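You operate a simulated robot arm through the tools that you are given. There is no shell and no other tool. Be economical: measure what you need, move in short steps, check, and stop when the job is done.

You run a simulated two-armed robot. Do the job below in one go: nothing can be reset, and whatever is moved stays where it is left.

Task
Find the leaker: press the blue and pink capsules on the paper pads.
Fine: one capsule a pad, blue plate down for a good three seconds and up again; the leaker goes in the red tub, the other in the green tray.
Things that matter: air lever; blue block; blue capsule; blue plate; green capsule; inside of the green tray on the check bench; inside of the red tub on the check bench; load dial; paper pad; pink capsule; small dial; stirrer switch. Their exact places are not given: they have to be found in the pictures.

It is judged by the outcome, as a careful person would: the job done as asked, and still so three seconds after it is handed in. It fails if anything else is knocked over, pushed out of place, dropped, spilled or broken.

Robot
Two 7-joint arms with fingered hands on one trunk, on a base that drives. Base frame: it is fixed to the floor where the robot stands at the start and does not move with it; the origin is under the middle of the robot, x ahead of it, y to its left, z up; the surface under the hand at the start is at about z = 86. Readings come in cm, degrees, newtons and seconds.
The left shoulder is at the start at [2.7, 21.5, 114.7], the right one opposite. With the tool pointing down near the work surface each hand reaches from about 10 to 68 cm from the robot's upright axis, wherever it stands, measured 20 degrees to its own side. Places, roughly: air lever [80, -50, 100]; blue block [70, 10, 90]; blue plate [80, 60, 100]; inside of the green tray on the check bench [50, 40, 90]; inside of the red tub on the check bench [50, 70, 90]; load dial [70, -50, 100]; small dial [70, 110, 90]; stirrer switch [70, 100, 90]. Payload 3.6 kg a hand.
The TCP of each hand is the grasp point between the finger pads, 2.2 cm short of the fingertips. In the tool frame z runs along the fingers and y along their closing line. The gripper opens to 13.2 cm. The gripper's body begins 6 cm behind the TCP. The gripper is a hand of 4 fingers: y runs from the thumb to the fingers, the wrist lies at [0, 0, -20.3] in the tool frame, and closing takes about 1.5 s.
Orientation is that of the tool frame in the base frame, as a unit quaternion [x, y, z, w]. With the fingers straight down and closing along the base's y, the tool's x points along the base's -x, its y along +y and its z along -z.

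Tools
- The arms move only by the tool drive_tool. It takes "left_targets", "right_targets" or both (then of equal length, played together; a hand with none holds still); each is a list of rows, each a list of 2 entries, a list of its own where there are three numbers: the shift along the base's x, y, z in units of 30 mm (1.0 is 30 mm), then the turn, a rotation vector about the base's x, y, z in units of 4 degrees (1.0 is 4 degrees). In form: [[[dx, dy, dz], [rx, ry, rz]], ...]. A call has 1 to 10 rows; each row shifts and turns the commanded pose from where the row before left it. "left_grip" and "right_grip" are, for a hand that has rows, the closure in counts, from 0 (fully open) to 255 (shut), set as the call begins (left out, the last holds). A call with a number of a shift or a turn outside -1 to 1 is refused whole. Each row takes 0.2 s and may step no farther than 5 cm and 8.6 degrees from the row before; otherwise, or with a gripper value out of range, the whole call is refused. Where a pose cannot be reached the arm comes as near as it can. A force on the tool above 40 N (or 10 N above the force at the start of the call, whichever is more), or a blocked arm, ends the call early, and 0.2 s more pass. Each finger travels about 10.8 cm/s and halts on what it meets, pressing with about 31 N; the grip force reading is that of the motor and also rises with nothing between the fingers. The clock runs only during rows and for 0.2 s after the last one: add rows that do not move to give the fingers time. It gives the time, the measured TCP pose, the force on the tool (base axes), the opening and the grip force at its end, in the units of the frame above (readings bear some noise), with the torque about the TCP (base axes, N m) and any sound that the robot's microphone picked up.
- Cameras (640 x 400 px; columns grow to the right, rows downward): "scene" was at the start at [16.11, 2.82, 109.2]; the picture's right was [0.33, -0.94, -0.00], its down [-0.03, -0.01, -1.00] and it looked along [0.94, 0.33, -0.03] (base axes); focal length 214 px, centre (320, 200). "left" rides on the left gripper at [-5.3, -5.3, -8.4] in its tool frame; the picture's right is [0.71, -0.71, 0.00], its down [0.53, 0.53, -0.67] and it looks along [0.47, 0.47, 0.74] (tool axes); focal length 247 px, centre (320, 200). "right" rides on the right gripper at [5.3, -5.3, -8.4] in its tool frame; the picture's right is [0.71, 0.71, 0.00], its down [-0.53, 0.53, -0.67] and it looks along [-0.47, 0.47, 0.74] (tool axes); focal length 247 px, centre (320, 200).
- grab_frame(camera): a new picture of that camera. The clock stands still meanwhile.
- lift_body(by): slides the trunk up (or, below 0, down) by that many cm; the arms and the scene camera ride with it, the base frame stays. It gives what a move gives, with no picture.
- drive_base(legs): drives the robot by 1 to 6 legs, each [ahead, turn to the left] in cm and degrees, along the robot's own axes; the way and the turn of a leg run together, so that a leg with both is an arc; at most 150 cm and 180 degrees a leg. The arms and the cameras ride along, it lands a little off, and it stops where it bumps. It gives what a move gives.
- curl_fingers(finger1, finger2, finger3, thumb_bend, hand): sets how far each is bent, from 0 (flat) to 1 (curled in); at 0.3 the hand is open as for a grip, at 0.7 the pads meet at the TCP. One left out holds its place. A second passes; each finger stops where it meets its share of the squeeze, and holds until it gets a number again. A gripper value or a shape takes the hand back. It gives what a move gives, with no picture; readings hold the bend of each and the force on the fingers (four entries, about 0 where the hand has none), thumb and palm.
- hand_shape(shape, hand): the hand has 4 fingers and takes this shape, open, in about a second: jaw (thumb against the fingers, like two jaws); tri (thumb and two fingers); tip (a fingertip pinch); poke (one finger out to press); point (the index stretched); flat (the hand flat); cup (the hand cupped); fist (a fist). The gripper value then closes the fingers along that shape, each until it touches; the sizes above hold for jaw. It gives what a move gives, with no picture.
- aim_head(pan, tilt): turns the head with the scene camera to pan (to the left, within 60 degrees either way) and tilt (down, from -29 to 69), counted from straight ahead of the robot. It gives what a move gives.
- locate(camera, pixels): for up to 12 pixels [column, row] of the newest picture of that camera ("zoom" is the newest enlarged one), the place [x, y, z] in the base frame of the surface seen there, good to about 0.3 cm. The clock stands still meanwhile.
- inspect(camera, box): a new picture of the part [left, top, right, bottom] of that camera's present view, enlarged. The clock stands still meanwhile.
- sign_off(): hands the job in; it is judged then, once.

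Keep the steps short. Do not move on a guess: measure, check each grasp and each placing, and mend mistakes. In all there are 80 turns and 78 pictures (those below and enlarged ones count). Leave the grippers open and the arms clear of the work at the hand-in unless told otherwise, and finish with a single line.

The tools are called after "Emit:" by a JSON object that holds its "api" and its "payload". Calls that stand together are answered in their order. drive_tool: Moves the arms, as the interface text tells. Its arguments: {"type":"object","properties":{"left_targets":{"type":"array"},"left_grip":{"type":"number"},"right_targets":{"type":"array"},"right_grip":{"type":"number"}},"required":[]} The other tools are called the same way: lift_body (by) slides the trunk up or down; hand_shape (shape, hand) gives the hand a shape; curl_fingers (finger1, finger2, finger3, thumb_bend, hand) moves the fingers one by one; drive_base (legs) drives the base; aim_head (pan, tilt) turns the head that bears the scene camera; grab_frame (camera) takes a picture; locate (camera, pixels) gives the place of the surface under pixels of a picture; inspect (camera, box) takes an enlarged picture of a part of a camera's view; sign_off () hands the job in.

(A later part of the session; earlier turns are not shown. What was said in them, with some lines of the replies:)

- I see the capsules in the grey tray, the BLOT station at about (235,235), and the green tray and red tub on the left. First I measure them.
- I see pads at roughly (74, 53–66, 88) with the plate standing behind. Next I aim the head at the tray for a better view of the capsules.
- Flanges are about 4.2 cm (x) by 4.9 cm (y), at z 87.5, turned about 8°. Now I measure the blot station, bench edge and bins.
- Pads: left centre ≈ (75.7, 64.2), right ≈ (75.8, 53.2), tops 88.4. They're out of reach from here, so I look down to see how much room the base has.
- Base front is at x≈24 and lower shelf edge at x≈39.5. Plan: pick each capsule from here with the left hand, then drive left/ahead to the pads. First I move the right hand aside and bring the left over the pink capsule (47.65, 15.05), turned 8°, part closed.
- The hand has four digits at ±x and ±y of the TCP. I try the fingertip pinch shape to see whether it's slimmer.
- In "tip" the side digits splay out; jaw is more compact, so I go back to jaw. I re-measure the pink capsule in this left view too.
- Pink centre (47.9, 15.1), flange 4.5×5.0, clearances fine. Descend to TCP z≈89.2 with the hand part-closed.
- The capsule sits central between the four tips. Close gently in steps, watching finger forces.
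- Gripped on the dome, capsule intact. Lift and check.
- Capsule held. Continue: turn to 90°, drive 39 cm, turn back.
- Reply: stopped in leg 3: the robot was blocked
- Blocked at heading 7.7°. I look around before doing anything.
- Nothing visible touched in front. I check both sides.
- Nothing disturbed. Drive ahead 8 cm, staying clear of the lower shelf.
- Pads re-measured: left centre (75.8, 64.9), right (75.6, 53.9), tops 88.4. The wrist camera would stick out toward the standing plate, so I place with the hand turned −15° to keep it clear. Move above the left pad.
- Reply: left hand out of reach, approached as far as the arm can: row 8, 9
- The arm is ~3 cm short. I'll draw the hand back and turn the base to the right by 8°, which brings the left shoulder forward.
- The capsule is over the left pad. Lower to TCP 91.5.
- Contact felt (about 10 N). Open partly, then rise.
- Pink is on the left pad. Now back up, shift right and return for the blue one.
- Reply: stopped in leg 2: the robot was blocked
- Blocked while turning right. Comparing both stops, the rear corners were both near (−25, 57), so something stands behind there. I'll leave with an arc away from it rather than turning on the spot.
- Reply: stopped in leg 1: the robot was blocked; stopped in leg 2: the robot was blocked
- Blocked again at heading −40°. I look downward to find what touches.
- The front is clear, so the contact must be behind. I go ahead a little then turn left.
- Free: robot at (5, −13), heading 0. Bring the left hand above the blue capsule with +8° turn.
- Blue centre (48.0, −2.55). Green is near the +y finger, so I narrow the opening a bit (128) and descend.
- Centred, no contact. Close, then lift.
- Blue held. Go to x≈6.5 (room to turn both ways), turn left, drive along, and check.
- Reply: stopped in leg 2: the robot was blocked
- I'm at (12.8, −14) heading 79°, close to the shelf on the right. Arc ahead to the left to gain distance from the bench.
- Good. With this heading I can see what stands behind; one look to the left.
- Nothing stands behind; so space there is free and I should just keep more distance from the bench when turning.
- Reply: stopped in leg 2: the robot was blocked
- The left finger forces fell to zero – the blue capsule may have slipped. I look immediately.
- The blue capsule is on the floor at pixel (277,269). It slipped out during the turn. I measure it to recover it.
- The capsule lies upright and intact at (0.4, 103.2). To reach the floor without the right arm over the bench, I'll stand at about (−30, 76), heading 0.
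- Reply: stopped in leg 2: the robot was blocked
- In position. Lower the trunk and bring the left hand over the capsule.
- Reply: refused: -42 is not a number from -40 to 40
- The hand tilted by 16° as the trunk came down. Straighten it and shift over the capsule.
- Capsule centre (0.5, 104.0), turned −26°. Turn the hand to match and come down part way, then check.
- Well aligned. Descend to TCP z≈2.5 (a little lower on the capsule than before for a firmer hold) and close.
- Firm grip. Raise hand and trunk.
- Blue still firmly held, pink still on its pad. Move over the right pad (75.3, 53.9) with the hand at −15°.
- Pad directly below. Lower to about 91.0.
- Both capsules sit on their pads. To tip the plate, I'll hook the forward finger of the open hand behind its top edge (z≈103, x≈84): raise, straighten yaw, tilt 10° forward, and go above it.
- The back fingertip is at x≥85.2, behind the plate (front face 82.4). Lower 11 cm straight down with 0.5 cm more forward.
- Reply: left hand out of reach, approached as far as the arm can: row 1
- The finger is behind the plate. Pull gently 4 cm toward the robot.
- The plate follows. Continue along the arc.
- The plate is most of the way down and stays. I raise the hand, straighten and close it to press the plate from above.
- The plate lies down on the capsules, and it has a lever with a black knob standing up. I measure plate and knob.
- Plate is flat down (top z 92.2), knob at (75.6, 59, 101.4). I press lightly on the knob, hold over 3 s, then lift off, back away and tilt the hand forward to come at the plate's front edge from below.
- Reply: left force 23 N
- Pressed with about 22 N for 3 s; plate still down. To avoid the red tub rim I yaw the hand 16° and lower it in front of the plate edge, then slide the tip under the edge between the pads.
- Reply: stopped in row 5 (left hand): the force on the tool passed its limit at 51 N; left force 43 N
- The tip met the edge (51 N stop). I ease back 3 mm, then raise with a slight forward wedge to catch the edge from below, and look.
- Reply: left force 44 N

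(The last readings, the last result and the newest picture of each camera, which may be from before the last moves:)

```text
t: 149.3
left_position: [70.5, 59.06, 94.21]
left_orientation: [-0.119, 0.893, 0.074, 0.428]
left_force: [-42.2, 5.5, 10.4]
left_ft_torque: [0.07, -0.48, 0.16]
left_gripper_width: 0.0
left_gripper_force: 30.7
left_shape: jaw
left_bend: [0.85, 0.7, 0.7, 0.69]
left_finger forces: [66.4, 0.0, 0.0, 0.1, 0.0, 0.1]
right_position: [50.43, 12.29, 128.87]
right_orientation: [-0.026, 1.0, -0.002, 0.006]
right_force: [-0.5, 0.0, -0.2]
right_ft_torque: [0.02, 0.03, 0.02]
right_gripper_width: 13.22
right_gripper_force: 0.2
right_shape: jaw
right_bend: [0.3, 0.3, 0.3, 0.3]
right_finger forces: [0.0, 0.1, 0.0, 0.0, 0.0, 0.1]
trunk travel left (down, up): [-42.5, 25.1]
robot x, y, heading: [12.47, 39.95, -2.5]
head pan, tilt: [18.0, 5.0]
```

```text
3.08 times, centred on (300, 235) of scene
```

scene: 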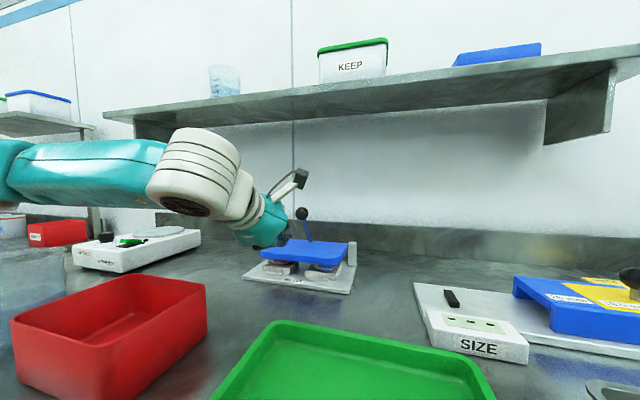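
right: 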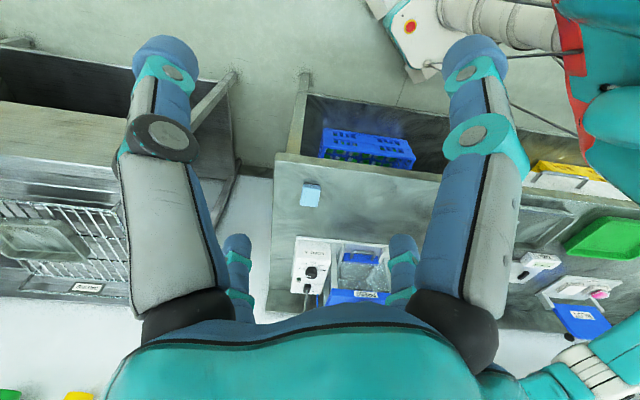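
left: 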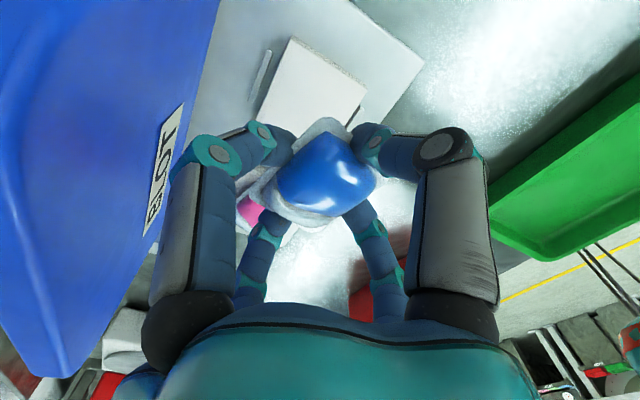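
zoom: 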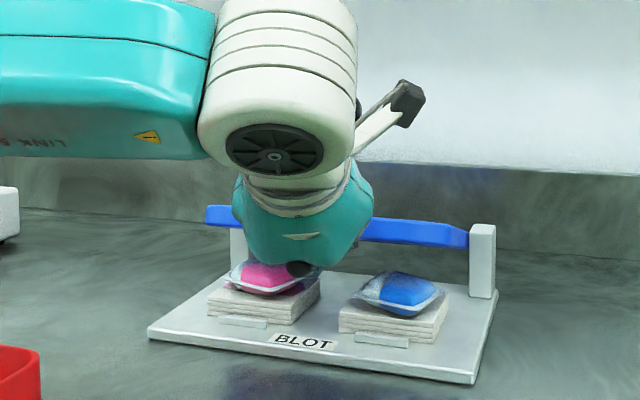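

The plate is lifting. Continue along its arc to upright.

Emit:
{"api": "drive_tool", "payload": {"left_targets": [[[-0.02, 0, 0.3], [0, 0, 0]], [[0.2, 0, 0.4], [0, 0, 0]], [[0.3, 0, 0.4], [0, 0, 0]], [[0.26, 0, 0.3], [0, 0, 0]], [[0.26, 0, 0.3], [0, 0, 0]], [[0.26, 0, 0.3], [0, 0, 0]], [[0.34, 0, 0.18], [0, 0, 0]], [[0.34, 0, 0.18], [0, 0, 0]], [[0.34, 0, 0.18], [0, 0, 0]]]}}

Emit:
{"api": "drive_tool", "payload": {"left_targets": [[[0.3, 0, 0.05], [0, 0, 0]], [[0.3, 0, 0.05], [0, 0, 0]], [[0.3, 0, 0], [0, 0, 0]]]}}

Emit:
{"api": "inspect", "payload": {"camera": "scene", "box": [220, 150, 380, 300]}}

```text
t: 151.3
left_position: [77.81, 58.95, 101.36]
left_orientation: [-0.117, 0.895, 0.076, 0.424]
left_force: [-0.2, 0.2, 0.0]
left_ft_torque: [0.03, 0.0, 0.0]
left_gripper_width: 0.0
left_gripper_force: 30.9
left_shape: jaw
left_bend: [0.81, 0.7, 0.7, 0.69]
left_finger forces: [0.0, 0.1, 0.0, 0.0, 0.0, 0.0]
right_position: [51.2, 12.15, 128.71]
right_orientation: [-0.024, 1.0, -0.001, 0.002]
right_force: [0.1, -0.2, 0.1]
right_ft_torque: [0.0, -0.04, -0.01]
right_gripper_width: 13.18
right_gripper_force: 0.1
right_shape: jaw
right_bend: [0.3, 0.3, 0.3, 0.3]
right_finger forces: [0.1, 0.0, 0.0, 0.1, 0.1, 0.0]
trunk travel left (down, up): [-42.5, 25.1]
robot x, y, heading: [11.95, 39.87, -2.4]
head pan, tilt: [18.0, 5.0]
```

```text
t: 152.1
left_position: [80.35, 58.85, 101.73]
left_orientation: [-0.119, 0.894, 0.076, 0.425]
left_force: [-19.0, 3.9, 7.0]
left_ft_torque: [-0.04, -0.43, 0.15]
left_gripper_width: 0.01
left_gripper_force: 30.4
left_shape: jaw
left_bend: [0.82, 0.7, 0.7, 0.69]
left_finger forces: [19.3, 0.1, 0.0, 0.1, 0.1, 0.1]
right_position: [50.75, 12.32, 128.79]
right_orientation: [-0.026, 1.0, -0.002, 0.005]
right_force: [0.4, 0.0, -0.2]
right_ft_torque: [0.04, 0.01, 0.0]
right_gripper_width: 13.18
right_gripper_force: 0.0
right_shape: jaw
right_bend: [0.3, 0.3, 0.3, 0.3]
right_finger forces: [0.0, 0.0, 0.1, 0.0, 0.0, 0.0]
trunk travel left (down, up): [-42.5, 25.1]
robot x, y, heading: [12.37, 39.68, -2.3]
head pan, tilt: [18.0, 5.0]
```

```text
2.67 times, centred on (300, 225) of scene
```

zoom: 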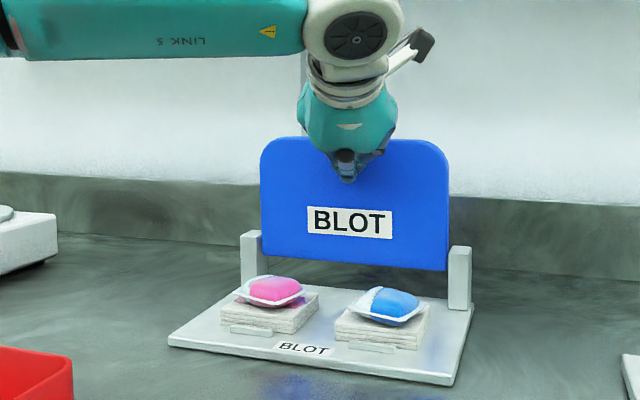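

Plate is upright again. Now I retreat, straighten the hand, open it above the pink capsule, and inspect the pads for stains.

Emit:
{"api": "drive_tool", "payload": {"left_targets": [[[-1, 0, 0.3], [0, -1, 0]], [[-1, 0, 0.5], [0, -1, 0]], [[0, 0, 0.3], [0, 0, -1]], [[0, 0, 0.3], [0, 0, -1]], [[0, 0, 0.3], [0, 0, -1]], [[0, 0, 0.3], [0, 0, -1]], [[0, 0, 0], [0, 1, 0]], [[0, 0, 0], [0, 1, 0]], [[0, 0, 0], [0, 1, 0]], [[0, 0, 0], [0, 1, 0]]]}}

Emit:
{"api": "drive_tool", "payload": {"left_targets": [[[0, 0, 0], [0, 1, 0]], [[0, 0, 0], [0, 1, 0]], [[0, 0, 0], [0, 1, 0]], [[0, 0, 0], [0, 1, 0]], [[0, 0, 0], [0, 1, 0]], [[0, 0, 0], [0, 1, 0]], [[0, 0, 0], [0, 1, 0]], [[0, 0, 0], [0, 1, 0]], [[0, 0, 0], [0, 1, 0]], [[0, 0, 0], [0, 1, 0]]]}}

Emit:
{"api": "drive_tool", "payload": {"left_targets": [[[0, 0.3, 0], [0, 1, 0]], [[0.08, 0.45, 0], [0, 0, -0.94]], [[0.08, 0.45, 0], [0, 0, -0.94]], [[0.08, 0.45, 0], [0, 0, -0.94]], [[0.08, 0.4, 0], [0, 0, -0.94]]], "left_grip": 112}}

Emit:
{"api": "grab_frame", "payload": {"camera": "left"}}

Emit:
{"api": "inspect", "payload": {"camera": "scene", "box": [250, 240, 350, 300]}}

```text
t: 154.3
left_position: [74.76, 58.71, 107.64]
left_orientation: [-0.002, 0.932, -0.001, 0.363]
left_force: [-0.2, 0.0, -0.4]
left_ft_torque: [-0.03, -0.02, 0.01]
left_gripper_width: 0.0
left_gripper_force: 31.0
left_shape: jaw
left_bend: [0.81, 0.7, 0.7, 0.69]
left_finger forces: [0.0, 0.1, 0.0, 0.0, 0.0, 0.0]
right_position: [51.3, 12.21, 128.6]
right_orientation: [-0.024, 1.0, -0.001, 0.002]
right_force: [-0.2, 0.6, 0.2]
right_ft_torque: [-0.03, 0.05, -0.04]
right_gripper_width: 13.2
right_gripper_force: 0.0
right_shape: jaw
right_bend: [0.3, 0.3, 0.3, 0.3]
right_finger forces: [0.0, 0.1, 0.1, 0.0, 0.1, 0.1]
trunk travel left (down, up): [-42.5, 25.1]
robot x, y, heading: [12.7, 39.8, -2.5]
head pan, tilt: [18.0, 5.0]
```

```text
t: 156.5
left_position: [74.72, 58.98, 107.62]
left_orientation: [-0.002, 1.0, -0.001, 0.023]
left_force: [0.4, 0.1, -0.5]
left_ft_torque: [-0.04, -0.02, 0.0]
left_gripper_width: 0.02
left_gripper_force: 30.7
left_shape: jaw
left_bend: [0.81, 0.7, 0.7, 0.69]
left_finger forces: [0.1, 0.1, 0.1, 0.0, 0.0, 0.0]
right_position: [51.24, 12.31, 128.61]
right_orientation: [-0.025, 1.0, -0.001, 0.002]
right_force: [-0.1, -1.0, 0.6]
right_ft_torque: [0.02, 0.0, 0.0]
right_gripper_width: 13.2
right_gripper_force: 0.1
right_shape: jaw
right_bend: [0.3, 0.3, 0.3, 0.3]
right_finger forces: [0.0, 0.1, 0.0, 0.1, 0.1, 0.0]
trunk travel left (down, up): [-42.5, 25.1]
robot x, y, heading: [12.03, 39.67, -2.5]
head pan, tilt: [18.0, 5.0]
```

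```text
t: 157.7
left_position: [75.6, 65.12, 107.57]
left_orientation: [0.129, 0.992, 0.001, -0.01]
left_force: [0.4, -0.9, 0.8]
left_ft_torque: [-0.03, -0.03, 0.01]
left_gripper_width: 7.37
left_gripper_force: 0.1
left_shape: jaw
left_bend: [0.34, 0.34, 0.34, 0.7]
left_finger forces: [0.0, 0.1, 0.0, 0.1, 0.0, 0.1]
right_position: [51.18, 12.38, 128.56]
right_orientation: [-0.025, 1.0, -0.001, 0.003]
right_force: [0.3, 0.2, -0.3]
right_ft_torque: [0.02, 0.03, 0.01]
right_gripper_width: 13.19
right_gripper_force: 0.0
right_shape: jaw
right_bend: [0.3, 0.3, 0.3, 0.3]
right_finger forces: [0.0, 0.0, 0.1, 0.0, 0.0, 0.0]
trunk travel left (down, up): [-42.5, 25.1]
robot x, y, heading: [11.85, 39.55, -2.4]
head pan, tilt: [18.0, 5.0]
```

```text
13 pictures are left
```

left: 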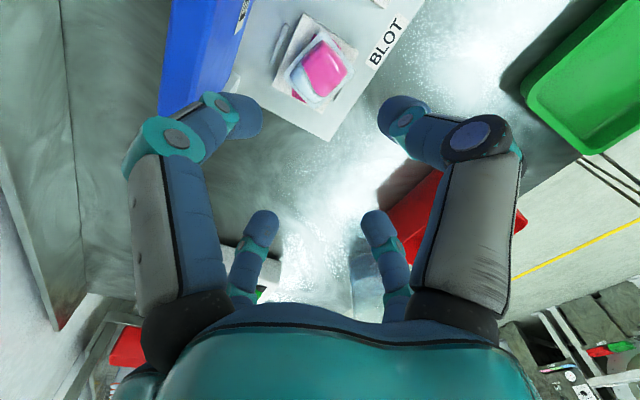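

```text
6.40 times, centred on (300, 270) of scene
```

zoom: 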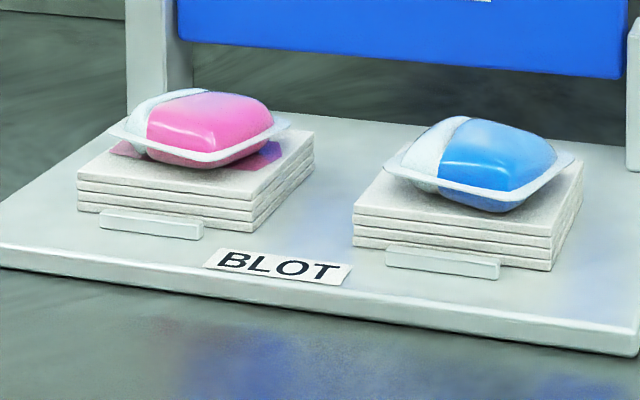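

The pink capsule has left a pink stain on its pad; blue's pad looks clean. So pink is the leaker → red tub, blue → green tray. I measure the pink flange, blue capsule and the tub.

Emit:
{"api": "locate", "payload": {"camera": "left", "pixels": [[325, 32], [354, 68], [318, 101], [288, 70], [322, 68]]}}

Emit:
{"api": "locate", "payload": {"camera": "zoom", "pixels": [[385, 162], [500, 200], [572, 160], [490, 160]]}}

Emit:
{"api": "locate", "payload": {"camera": "scene", "pixels": [[12, 318], [134, 276], [206, 304], [80, 325], [110, 300], [95, 352], [20, 385], [60, 335]]}}

```text
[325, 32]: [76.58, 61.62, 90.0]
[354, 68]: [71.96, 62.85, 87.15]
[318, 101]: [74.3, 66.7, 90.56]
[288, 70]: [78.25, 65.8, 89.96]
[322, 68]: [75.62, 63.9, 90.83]
```

```text
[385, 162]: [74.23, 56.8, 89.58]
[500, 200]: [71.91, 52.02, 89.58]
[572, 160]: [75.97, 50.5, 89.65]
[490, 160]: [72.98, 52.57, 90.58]
```

```text
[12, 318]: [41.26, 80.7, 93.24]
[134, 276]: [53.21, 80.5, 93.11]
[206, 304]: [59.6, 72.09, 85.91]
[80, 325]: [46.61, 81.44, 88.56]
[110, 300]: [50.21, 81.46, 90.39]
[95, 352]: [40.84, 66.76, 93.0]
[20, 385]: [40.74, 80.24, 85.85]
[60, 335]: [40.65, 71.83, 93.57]
```

Pink centre ≈ (75.45, 64.2); tub interior centre ≈ (47.2, 72.5). Descend, grip, lift, and carry pink over the tub.

Emit:
{"api": "drive_tool", "payload": {"left_targets": [[[-0.05, -0.3, 0], [0, 0, 0]], [[0, 0, -1], [0, 0, 0]], [[0, 0, -1], [0, 0, 0]], [[0, 0, -1], [0, 0, 0]], [[0, 0, -1], [0, 0, 0]], [[0, 0, -0.7], [0, 0, 0]], [[0, 0, -0.5], [0, 0, 0]], [[0, 0, -0.33], [0, 0, 0]]]}}

Emit:
{"api": "drive_tool", "payload": {"left_targets": [[[0, 0, 0], [0, 0, 0]], [[0, 0, 0], [0, 0, 0]], [[0, 0, 0], [0, 0, 0]], [[0, 0, 0], [0, 0, 0]], [[0, 0, 0], [0, 0, 0]]], "left_grip": 175}}

Emit:
{"api": "drive_tool", "payload": {"left_targets": [[[0, 0, 0.4], [0, 0, 0]], [[0, 0, 0.8], [0, 0, 0]], [[0, 0, 1], [0, 0, 0]], [[0, 0, 1], [0, 0, 0]], [[0, 0, 1], [0, 0, 0]], [[-0.5, 0, 1], [0, 0, 0]], [[-0.8, 0.2, 0.3], [0, 0, 0]], [[-0.9, 0.3, 0], [0, 0, 0]], [[-0.9, 0.3, 0], [0, 0, 0]], [[-0.9, 0.3, 0], [0, 0, 0]]]}}

Emit:
{"api": "drive_tool", "payload": {"left_targets": [[[-0.9, 0.3, 0], [0, 0, 0.8]], [[-0.9, 0.3, 0], [0, 0, 0.8]], [[-0.9, 0.3, 0], [0, 0, 0.8]], [[-0.9, 0.3, 0], [0, 0, 0.8]], [[-0.9, 0.3, 0], [0, 0, 0.5]], [[-0.8, 0.3, -0.3], [0, 0, 0]]]}}

Emit:
{"api": "grab_frame", "payload": {"camera": "left"}}

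Emit:
{"api": "grab_frame", "payload": {"camera": "scene"}}

```text
t: 159.5
left_position: [75.52, 64.25, 91.09]
left_orientation: [0.129, 0.992, 0.001, -0.011]
left_force: [-0.4, 0.3, 0.0]
left_ft_torque: [-0.05, 0.01, 0.0]
left_gripper_width: 7.38
left_gripper_force: 0.1
left_shape: jaw
left_bend: [0.34, 0.34, 0.34, 0.7]
left_finger forces: [0.0, 0.1, 0.0, 0.0, 0.0, 0.0]
right_position: [51.28, 12.2, 128.65]
right_orientation: [-0.024, 1.0, -0.001, 0.002]
right_force: [-0.2, 0.6, 0.9]
right_ft_torque: [0.0, -0.01, 0.0]
right_gripper_width: 13.2
right_gripper_force: 0.0
right_shape: jaw
right_bend: [0.3, 0.3, 0.3, 0.3]
right_finger forces: [0.1, 0.0, 0.1, 0.0, 0.1, 0.0]
trunk travel left (down, up): [-42.5, 25.1]
robot x, y, heading: [11.71, 39.74, -2.5]
head pan, tilt: [18.0, 5.0]
```

```text
t: 160.7
left_position: [75.52, 64.23, 91.04]
left_orientation: [0.129, 0.992, 0.001, -0.01]
left_force: [-0.3, 0.2, 0.0]
left_ft_torque: [-0.01, 0.0, -0.04]
left_gripper_width: 4.09
left_gripper_force: 30.8
left_shape: jaw
left_bend: [0.79, 0.79, 0.78, 0.7]
left_finger forces: [27.6, 28.1, 27.8, 0.0, 28.3, 0.0]
right_position: [51.3, 12.31, 128.61]
right_orientation: [-0.024, 1.0, 0.0, 0.004]
right_force: [-0.6, 0.5, 0.4]
right_ft_torque: [-0.02, -0.01, -0.02]
right_gripper_width: 13.22
right_gripper_force: 0.1
right_shape: jaw
right_bend: [0.3, 0.3, 0.3, 0.3]
right_finger forces: [0.0, 0.0, 0.0, 0.1, 0.0, 0.0]
trunk travel left (down, up): [-42.5, 25.1]
robot x, y, heading: [12.12, 39.66, -2.3]
head pan, tilt: [18.0, 5.0]
```

```text
t: 162.9
left_position: [63.42, 67.66, 107.68]
left_orientation: [0.129, 0.992, 0.001, -0.01]
left_force: [0.7, 0.6, -0.1]
left_ft_torque: [-0.02, 0.0, 0.02]
left_gripper_width: 4.08
left_gripper_force: 31.4
left_shape: jaw
left_bend: [0.79, 0.79, 0.78, 0.7]
left_finger forces: [27.6, 27.9, 27.8, 0.1, 28.3, 0.0]
right_position: [51.2, 12.45, 128.73]
right_orientation: [-0.024, 1.0, -0.001, 0.003]
right_force: [0.0, 0.5, -0.2]
right_ft_torque: [-0.01, -0.03, 0.01]
right_gripper_width: 13.22
right_gripper_force: 0.1
right_shape: jaw
right_bend: [0.3, 0.3, 0.3, 0.3]
right_finger forces: [0.1, 0.1, 0.0, 0.0, 0.0, 0.1]
trunk travel left (down, up): [-42.5, 25.1]
robot x, y, heading: [12.11, 39.92, -2.5]
head pan, tilt: [18.0, 5.0]
```

```text
t: 164.3
left_position: [47.49, 72.83, 106.67]
left_orientation: [0.0, 1.0, 0.0, -0.01]
left_force: [0.3, 0.2, -0.2]
left_ft_torque: [0.03, 0.03, 0.05]
left_gripper_width: 4.08
left_gripper_force: 31.0
left_shape: jaw
left_bend: [0.79, 0.79, 0.78, 0.7]
left_finger forces: [27.9, 28.1, 27.8, 0.0, 28.3, 0.0]
right_position: [51.21, 12.28, 128.56]
right_orientation: [-0.024, 1.0, -0.001, 0.004]
right_force: [-0.2, 0.4, 0.2]
right_ft_torque: [-0.01, 0.01, 0.0]
right_gripper_width: 13.21
right_gripper_force: 0.1
right_shape: jaw
right_bend: [0.3, 0.3, 0.3, 0.3]
right_finger forces: [0.0, 0.0, 0.0, 0.0, 0.0, 0.1]
trunk travel left (down, up): [-42.5, 25.1]
robot x, y, heading: [12.12, 40.26, -2.5]
head pan, tilt: [18.0, 5.0]
```

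```text
11 pictures are left
```

left: 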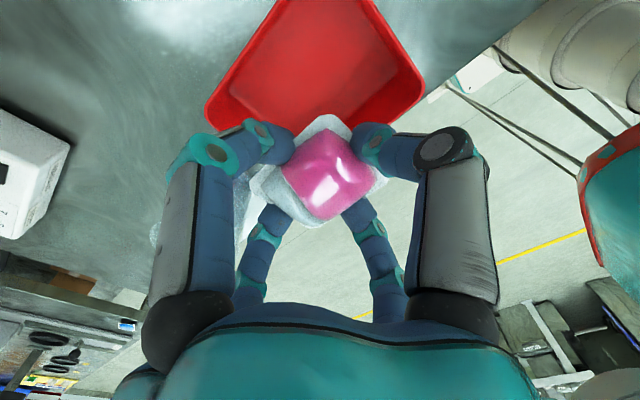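

```text
10 pictures are left
5 turns are left
```

scene: 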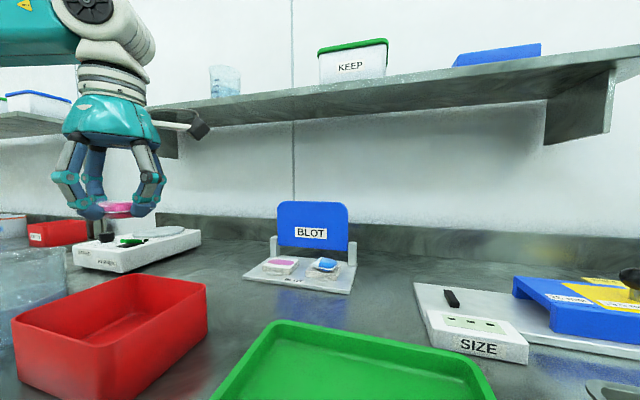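

Pink's pad is clearly stained: pink is the leaker, and it is held above the tub. By the image the tub centre is (47.3, 74). I lower into it, release with a small opening, rise, and go over the blue capsule (75.1, 53.65, turned −22°).

Emit:
{"api": "drive_tool", "payload": {"left_targets": [[[-0.05, 0.4, -0.9], [0, 0, 0]], [[0, 0, -1], [0, 0, 0]], [[0, 0, -1], [0, 0, 0]], [[0, 0, -1], [0, 0, 0]], [[0, 0, -0.8], [0, 0, 0]], [[0, 0, -0.5], [0, 0, 0]], [[0, 0, -0.23], [0, 0, 0]]]}}

Emit:
{"api": "drive_tool", "payload": {"left_targets": [[[0, 0, 0], [0, 0, 0]], [[0, 0, 0], [0, 0, 0]], [[0, 0, 0], [0, 0, 0]], [[0, 0, 0], [0, 0, 0]], [[0, 0, 0.6], [0, 0, 0]], [[0, 0, 1], [0, 0, 0]], [[0, 0, 1], [0, 0, 0]], [[0, 0, 1], [0, 0, 0]], [[0, 0, 1], [0, 0, 0]], [[0, 0, 0.8], [0, 0, 0]]], "left_grip": 138}}

Emit:
{"api": "drive_tool", "payload": {"left_targets": [[[0.925, -0.68, 0], [0, 0, -0.55]], [[0.925, -0.68, 0], [0, 0, -0.55]], [[0.925, -0.68, 0], [0, 0, -0.55]], [[0.925, -0.68, 0], [0, 0, -0.55]], [[0.925, -0.68, 0], [0, 0, -0.55]], [[0.925, -0.68, 0], [0, 0, -0.55]], [[0.925, -0.68, 0], [0, 0, -0.55]], [[0.925, -0.68, -0.3], [0, 0, -0.55]], [[0.925, -0.68, -0.4], [0, 0, -0.55]], [[0.925, -0.68, -0.4], [0, 0, -0.55]]], "left_grip": 114}}

Emit:
{"api": "grab_frame", "payload": {"camera": "left"}}

Emit:
{"api": "grab_frame", "payload": {"camera": "scene"}}

```text
t: 165.9
left_position: [47.39, 74.2, 90.41]
left_orientation: [0.0, 1.0, 0.0, -0.01]
left_force: [0.0, -0.6, -1.3]
left_ft_torque: [0.04, 0.01, -0.02]
left_gripper_width: 4.08
left_gripper_force: 31.1
left_shape: jaw
left_bend: [0.79, 0.79, 0.78, 0.7]
left_finger forces: [27.8, 28.2, 27.7, 0.0, 28.4, 0.1]
right_position: [51.22, 12.19, 128.63]
right_orientation: [-0.024, 1.0, -0.001, 0.003]
right_force: [0.2, -0.5, 0.0]
right_ft_torque: [-0.03, 0.02, 0.03]
right_gripper_width: 13.21
right_gripper_force: 0.0
right_shape: jaw
right_bend: [0.3, 0.3, 0.3, 0.3]
right_finger forces: [0.0, 0.1, 0.0, 0.0, 0.0, 0.1]
trunk travel left (down, up): [-42.5, 25.1]
robot x, y, heading: [12.21, 39.81, -2.4]
head pan, tilt: [18.0, 5.0]
```

```text
t: 168.1
left_position: [47.44, 74.04, 106.59]
left_orientation: [0.0, 1.0, 0.001, -0.011]
left_force: [-0.4, 1.2, -0.1]
left_ft_torque: [-0.01, -0.02, 0.03]
left_gripper_width: 6.02
left_gripper_force: 0.2
left_shape: jaw
left_bend: [0.38, 0.38, 0.38, 0.7]
left_finger forces: [0.0, 0.1, 0.0, 0.0, 0.0, 0.0]
right_position: [51.33, 12.25, 128.62]
right_orientation: [-0.025, 1.0, -0.002, 0.003]
right_force: [-0.2, 0.2, 0.2]
right_ft_torque: [-0.01, -0.01, 0.02]
right_gripper_width: 13.2
right_gripper_force: 0.0
right_shape: jaw
right_bend: [0.3, 0.3, 0.3, 0.3]
right_finger forces: [0.0, 0.1, 0.0, 0.1, 0.1, 0.0]
trunk travel left (down, up): [-42.5, 25.1]
robot x, y, heading: [11.75, 39.75, -2.3]
head pan, tilt: [18.0, 5.0]
```

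```text
t: 170.3
left_position: [75.17, 53.57, 103.24]
left_orientation: [0.192, 0.981, 0.002, -0.01]
left_force: [-0.4, -0.2, 0.2]
left_ft_torque: [0.02, 0.0, 0.0]
left_gripper_width: 7.24
left_gripper_force: 0.0
left_shape: jaw
left_bend: [0.34, 0.34, 0.34, 0.7]
left_finger forces: [0.0, 0.0, 0.0, 0.0, 0.1, 0.0]
right_position: [51.34, 12.16, 128.45]
right_orientation: [-0.024, 1.0, -0.001, 0.002]
right_force: [0.2, -0.7, 0.2]
right_ft_torque: [0.02, 0.03, 0.03]
right_gripper_width: 13.2
right_gripper_force: 0.0
right_shape: jaw
right_bend: [0.3, 0.3, 0.3, 0.3]
right_finger forces: [0.0, 0.0, 0.0, 0.0, 0.0, 0.0]
trunk travel left (down, up): [-42.5, 25.1]
robot x, y, heading: [12.41, 39.28, -2.5]
head pan, tilt: [18.0, 5.0]
```

```text
9 pictures are left
```

left: 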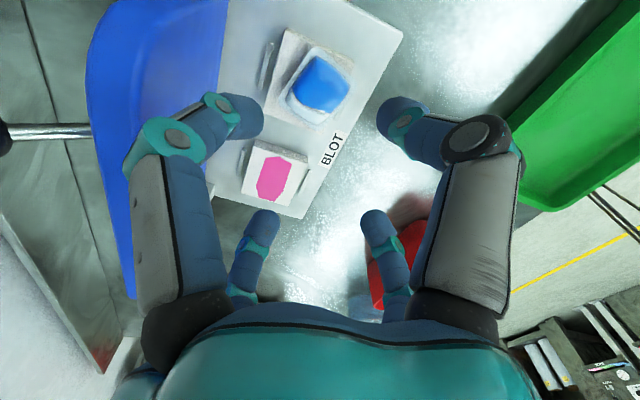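

```text
8 pictures are left
4 turns are left
```

scene: 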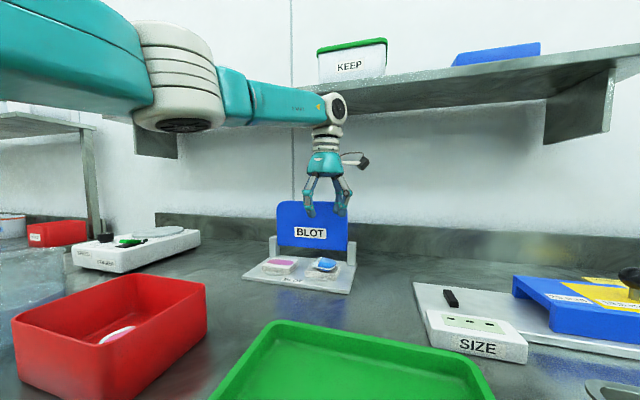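

Pink lies in the tub; its pad shows the stain. In the hand view, blue's centre is slightly toward −y of the TCP (≈ (75.2, 52.85)). I correct, grip blue, lift, carry to the green tray centre (46.5, 43), release and rise.

Emit:
{"api": "drive_tool", "payload": {"left_targets": [[[0.01, -0.25, 0], [0, 0, 0]], [[0, 0, -1], [0, 0, 0]], [[0, 0, -1], [0, 0, 0]], [[0, 0, -1], [0, 0, 0]], [[0, 0, -0.6], [0, 0, 0]], [[0, 0, -0.3], [0, 0, 0]], [[0, 0, -0.17], [0, 0, 0]]]}}

Emit:
{"api": "drive_tool", "payload": {"left_targets": [[[0, 0, 0], [0, 0, 0]], [[0, 0, 0], [0, 0, 0]], [[0, 0, 0], [0, 0, 0]], [[0, 0, 0], [0, 0, 0]], [[0, 0, 0], [0, 0, 0]]], "left_grip": 175}}

Emit:
{"api": "drive_tool", "payload": {"left_targets": [[[0, 0, 0.4], [0, 0, 0]], [[0, 0, 0.8], [0, 0, 0]], [[0, 0, 1], [0, 0, 0]], [[0, 0, 1], [0, 0, 0]], [[0, 0, 1], [0, 0, 0]], [[0, 0, 0.8], [0, 0, 0]]]}}

Emit:
{"api": "drive_tool", "payload": {"left_targets": [[[-0.957, -0.328, 0], [0, 0, 0.5]], [[-0.957, -0.328, 0], [0, 0, 0.5]], [[-0.957, -0.328, 0], [0, 0, 0.5]], [[-0.957, -0.328, 0], [0, 0, 0.5]], [[-0.957, -0.328, 0], [0, 0, 0.5]], [[-0.957, -0.328, 0], [0, 0, 0.5]], [[-0.957, -0.328, 0], [0, 0, 0.5]], [[-0.957, -0.328, 0], [0, 0, 0.5]], [[-0.957, -0.328, 0], [0, 0, 0.5]], [[-0.957, -0.328, 0], [0, 0, 0.5]]]}}

Emit:
{"api": "drive_tool", "payload": {"left_targets": [[[0, 0, -1], [0, 0, 0]], [[0, 0, -1], [0, 0, 0]], [[0, 0, -1], [0, 0, 0]], [[0, 0, -1], [0, 0, 0]], [[0, 0, -0.8], [0, 0, 0]], [[0, 0, -0.5], [0, 0, 0]], [[0, 0, -0.3], [0, 0, 0]]]}}

Emit:
{"api": "drive_tool", "payload": {"left_targets": [[[0, 0, 0], [0, 0, 0]], [[0, 0, 0], [0, 0, 0]], [[0, 0, 0], [0, 0, 0]], [[0, 0, 0], [0, 0, 0]], [[0, 0, 0.6], [0, 0, 0]], [[0, 0, 1], [0, 0, 0]], [[0, 0, 1], [0, 0, 0]], [[0, 0, 1], [0, 0, 0]], [[0, 0, 1], [0, 0, 0]], [[0, 0, 1], [0, 0, 0]]], "left_grip": 118}}

Emit:
{"api": "aim_head", "payload": {"pan": 18, "tilt": 25}}

Emit:
{"api": "grab_frame", "payload": {"camera": "scene"}}

Emit:
{"api": "grab_frame", "payload": {"camera": "left"}}

```text
t: 171.9
left_position: [75.4, 52.86, 91.07]
left_orientation: [0.191, 0.982, 0.002, -0.01]
left_force: [0.2, -0.3, 0.3]
left_ft_torque: [0.02, -0.04, 0.03]
left_gripper_width: 7.24
left_gripper_force: 0.0
left_shape: jaw
left_bend: [0.34, 0.34, 0.34, 0.7]
left_finger forces: [0.0, 0.0, 0.0, 0.0, 0.1, 0.0]
right_position: [51.24, 12.21, 128.66]
right_orientation: [-0.024, 1.0, -0.001, 0.003]
right_force: [0.3, 1.0, 0.5]
right_ft_torque: [-0.01, -0.04, 0.02]
right_gripper_width: 13.19
right_gripper_force: 0.0
right_shape: jaw
right_bend: [0.3, 0.3, 0.3, 0.3]
right_finger forces: [0.0, 0.1, 0.1, 0.0, 0.1, 0.1]
trunk travel left (down, up): [-42.5, 25.1]
robot x, y, heading: [12.07, 39.45, -2.5]
head pan, tilt: [18.0, 5.0]
```

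```text
t: 173.1
left_position: [75.23, 52.82, 91.12]
left_orientation: [0.191, 0.981, 0.002, -0.011]
left_force: [-0.3, 0.5, 0.8]
left_ft_torque: [0.02, 0.02, -0.02]
left_gripper_width: 4.09
left_gripper_force: 30.9
left_shape: jaw
left_bend: [0.78, 0.79, 0.79, 0.7]
left_finger forces: [27.7, 27.0, 28.4, 0.0, 27.1, 0.1]
right_position: [51.21, 12.22, 128.6]
right_orientation: [-0.024, 1.0, -0.002, 0.003]
right_force: [0.2, -0.1, -0.3]
right_ft_torque: [-0.01, -0.01, 0.01]
right_gripper_width: 13.2
right_gripper_force: 0.1
right_shape: jaw
right_bend: [0.3, 0.3, 0.3, 0.3]
right_finger forces: [0.0, 0.0, 0.1, 0.0, 0.0, 0.0]
trunk travel left (down, up): [-42.5, 25.1]
robot x, y, heading: [11.97, 39.79, -2.2]
head pan, tilt: [18.0, 5.0]
```

```text
t: 174.5
left_position: [75.34, 52.89, 106.15]
left_orientation: [0.191, 0.981, 0.002, -0.011]
left_force: [-0.6, -0.8, 0.5]
left_ft_torque: [0.0, 0.01, 0.01]
left_gripper_width: 4.02
left_gripper_force: 30.9
left_shape: jaw
left_bend: [0.78, 0.79, 0.79, 0.7]
left_finger forces: [27.4, 27.0, 28.1, 0.1, 26.9, 0.0]
right_position: [51.18, 12.14, 128.64]
right_orientation: [-0.024, 1.0, -0.001, 0.003]
right_force: [-0.6, 0.0, 0.5]
right_ft_torque: [0.02, 0.02, -0.01]
right_gripper_width: 13.21
right_gripper_force: 0.0
right_shape: jaw
right_bend: [0.3, 0.3, 0.3, 0.3]
right_finger forces: [0.1, 0.0, 0.1, 0.1, 0.1, 0.0]
trunk travel left (down, up): [-42.5, 25.1]
robot x, y, heading: [11.9, 39.63, -2.3]
head pan, tilt: [18.0, 5.0]
```

```text
t: 176.7
left_position: [46.49, 43.2, 106.23]
left_orientation: [0.017, 1.0, 0.001, -0.011]
left_force: [-0.1, 0.4, -0.4]
left_ft_torque: [-0.02, -0.02, 0.0]
left_gripper_width: 4.06
left_gripper_force: 30.7
left_shape: jaw
left_bend: [0.78, 0.79, 0.79, 0.7]
left_finger forces: [27.3, 26.7, 28.0, 0.1, 26.7, 0.0]
right_position: [51.25, 12.21, 128.66]
right_orientation: [-0.025, 1.0, -0.001, 0.003]
right_force: [0.0, 0.3, 0.3]
right_ft_torque: [0.0, 0.0, -0.03]
right_gripper_width: 13.21
right_gripper_force: 0.1
right_shape: jaw
right_bend: [0.3, 0.3, 0.3, 0.3]
right_finger forces: [0.1, 0.0, 0.0, 0.0, 0.0, 0.0]
trunk travel left (down, up): [-42.5, 25.1]
robot x, y, heading: [12.26, 39.72, -2.3]
head pan, tilt: [18.0, 5.0]
```

```text
t: 178.3
left_position: [46.55, 43.2, 89.25]
left_orientation: [0.017, 1.0, 0.0, -0.01]
left_force: [-0.9, 0.4, -0.8]
left_ft_torque: [-0.04, -0.02, 0.0]
left_gripper_width: 4.03
left_gripper_force: 31.1
left_shape: jaw
left_bend: [0.78, 0.79, 0.79, 0.7]
left_finger forces: [27.2, 26.6, 27.9, 0.0, 26.8, 0.0]
right_position: [51.25, 12.23, 128.65]
right_orientation: [-0.024, 1.0, -0.002, 0.003]
right_force: [0.1, -0.2, -0.2]
right_ft_torque: [-0.02, 0.02, -0.01]
right_gripper_width: 13.2
right_gripper_force: 0.0
right_shape: jaw
right_bend: [0.3, 0.3, 0.3, 0.3]
right_finger forces: [0.0, 0.1, 0.0, 0.0, 0.0, 0.0]
trunk travel left (down, up): [-42.5, 25.1]
robot x, y, heading: [12.38, 39.73, -2.4]
head pan, tilt: [18.0, 5.0]
```

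```text
t: 180.5
left_position: [46.46, 43.21, 106.01]
left_orientation: [0.018, 1.0, 0.0, -0.012]
left_force: [0.2, -0.6, 0.7]
left_ft_torque: [0.01, 0.01, 0.0]
left_gripper_width: 7.05
left_gripper_force: 0.0
left_shape: jaw
left_bend: [0.35, 0.35, 0.35, 0.7]
left_finger forces: [0.0, 0.0, 0.0, 0.0, 0.0, 0.0]
right_position: [51.14, 12.25, 128.54]
right_orientation: [-0.024, 1.0, -0.001, 0.003]
right_force: [0.1, -0.7, 0.1]
right_ft_torque: [-0.01, -0.01, 0.0]
right_gripper_width: 13.16
right_gripper_force: 0.0
right_shape: jaw
right_bend: [0.3, 0.3, 0.3, 0.3]
right_finger forces: [0.0, 0.0, 0.0, 0.0, 0.0, 0.1]
trunk travel left (down, up): [-42.5, 25.1]
robot x, y, heading: [12.1, 39.82, -2.4]
head pan, tilt: [18.0, 5.0]
```

```text
t: 181.3
left_position: [46.51, 43.22, 105.88]
left_orientation: [0.018, 1.0, 0.0, -0.01]
left_force: [-0.1, 0.4, 0.2]
left_ft_torque: [0.02, 0.03, 0.01]
left_gripper_width: 7.02
left_gripper_force: 0.1
left_shape: jaw
left_bend: [0.35, 0.35, 0.35, 0.7]
left_finger forces: [0.0, 0.1, 0.0, 0.1, 0.0, 0.2]
right_position: [51.3, 12.26, 128.67]
right_orientation: [-0.024, 1.0, -0.001, 0.003]
right_force: [0.2, 0.2, -0.3]
right_ft_torque: [-0.01, 0.0, 0.03]
right_gripper_width: 13.2
right_gripper_force: 0.1
right_shape: jaw
right_bend: [0.3, 0.3, 0.3, 0.3]
right_finger forces: [0.0, 0.1, 0.0, 0.0, 0.1, 0.0]
trunk travel left (down, up): [-42.5, 25.1]
robot x, y, heading: [12.49, 39.71, -2.5]
head pan, tilt: [18.0, 25.0]
```

```text
7 pictures are left
```

scene: 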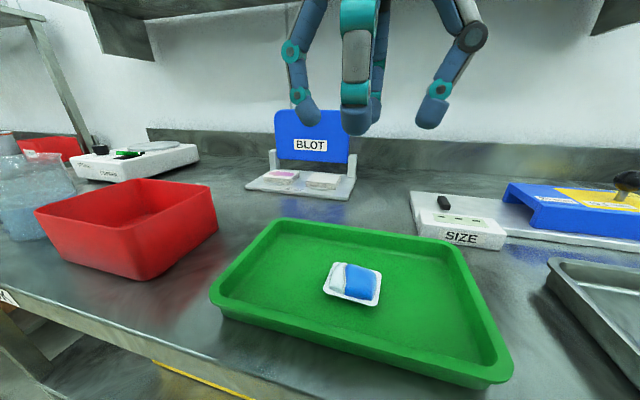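

```text
6 pictures are left
3 turns are left
```

left: 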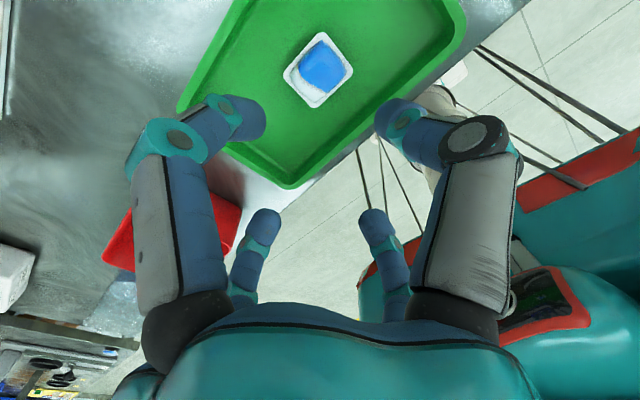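

Blue is in the green tray and its pad is clean, while the left pad carries pink. I raise the left hand clear, open it fully, and confirm with a close look at the pads.

Emit:
{"api": "drive_tool", "payload": {"left_targets": [[[-0.5, 0, 1], [0, 0, 0]], [[-0.5, 0, 1], [0, 0, 0]], [[-0.5, 0, 0.8], [0, 0, 0]], [[-0.5, 0, 0.5], [0, 0, 0]], [[0, 0, 0], [0, 0, 0]]], "left_grip": 0}}

Emit:
{"api": "inspect", "payload": {"camera": "scene", "box": [240, 100, 370, 205]}}

Emit:
{"api": "inspect", "payload": {"camera": "scene", "box": [20, 160, 240, 300]}}

```text
t: 182.5
left_position: [40.64, 43.21, 115.92]
left_orientation: [0.017, 1.0, 0.0, -0.01]
left_force: [-0.4, 0.1, -0.3]
left_ft_torque: [0.02, 0.03, -0.03]
left_gripper_width: 13.2
left_gripper_force: 0.1
left_shape: jaw
left_bend: [0.3, 0.3, 0.3, 0.3]
left_finger forces: [0.0, 0.0, 0.0, 0.0, 0.0, 0.0]
right_position: [51.17, 12.3, 128.66]
right_orientation: [-0.024, 1.0, -0.001, 0.002]
right_force: [0.1, 0.1, 1.4]
right_ft_torque: [-0.02, 0.03, 0.03]
right_gripper_width: 13.18
right_gripper_force: 0.1
right_shape: jaw
right_bend: [0.3, 0.3, 0.3, 0.3]
right_finger forces: [0.0, 0.0, 0.0, 0.0, 0.1, 0.0]
trunk travel left (down, up): [-42.5, 25.1]
robot x, y, heading: [12.43, 39.77, -2.4]
head pan, tilt: [18.0, 25.0]
```

```text
3.81 times, centred on (305, 152) of scene
```

zoom: 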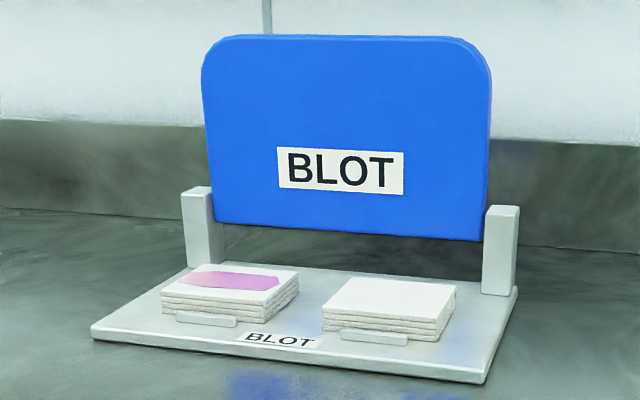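

```text
2.86 times, centred on (130, 230) of scene
2 turns are left
```

zoom: 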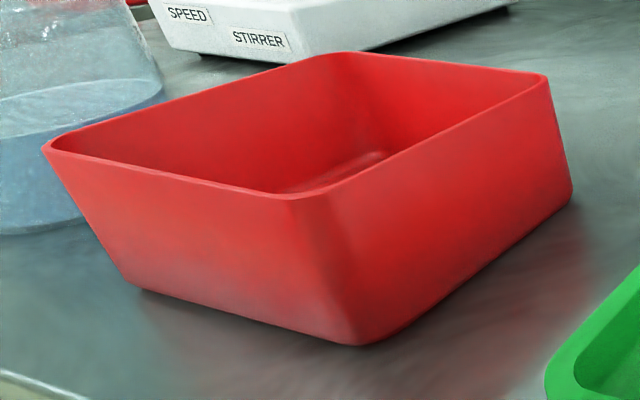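

The pink pad is stained and the blue pad is clean. The plate is upright, pink was seen in the tub, blue is in the tray, and both hands are open and clear. I hand in.

Emit:
{"api": "sign_off", "payload": {}}

```text
The job is handed in.
```

Pink is the leaker: it stained its pad and is now in the red tub, while blue left its pad clean and is in the green tray; I did drop the blue capsule on the floor once while carrying it to the pads, before the press, and picked it up looking intact.
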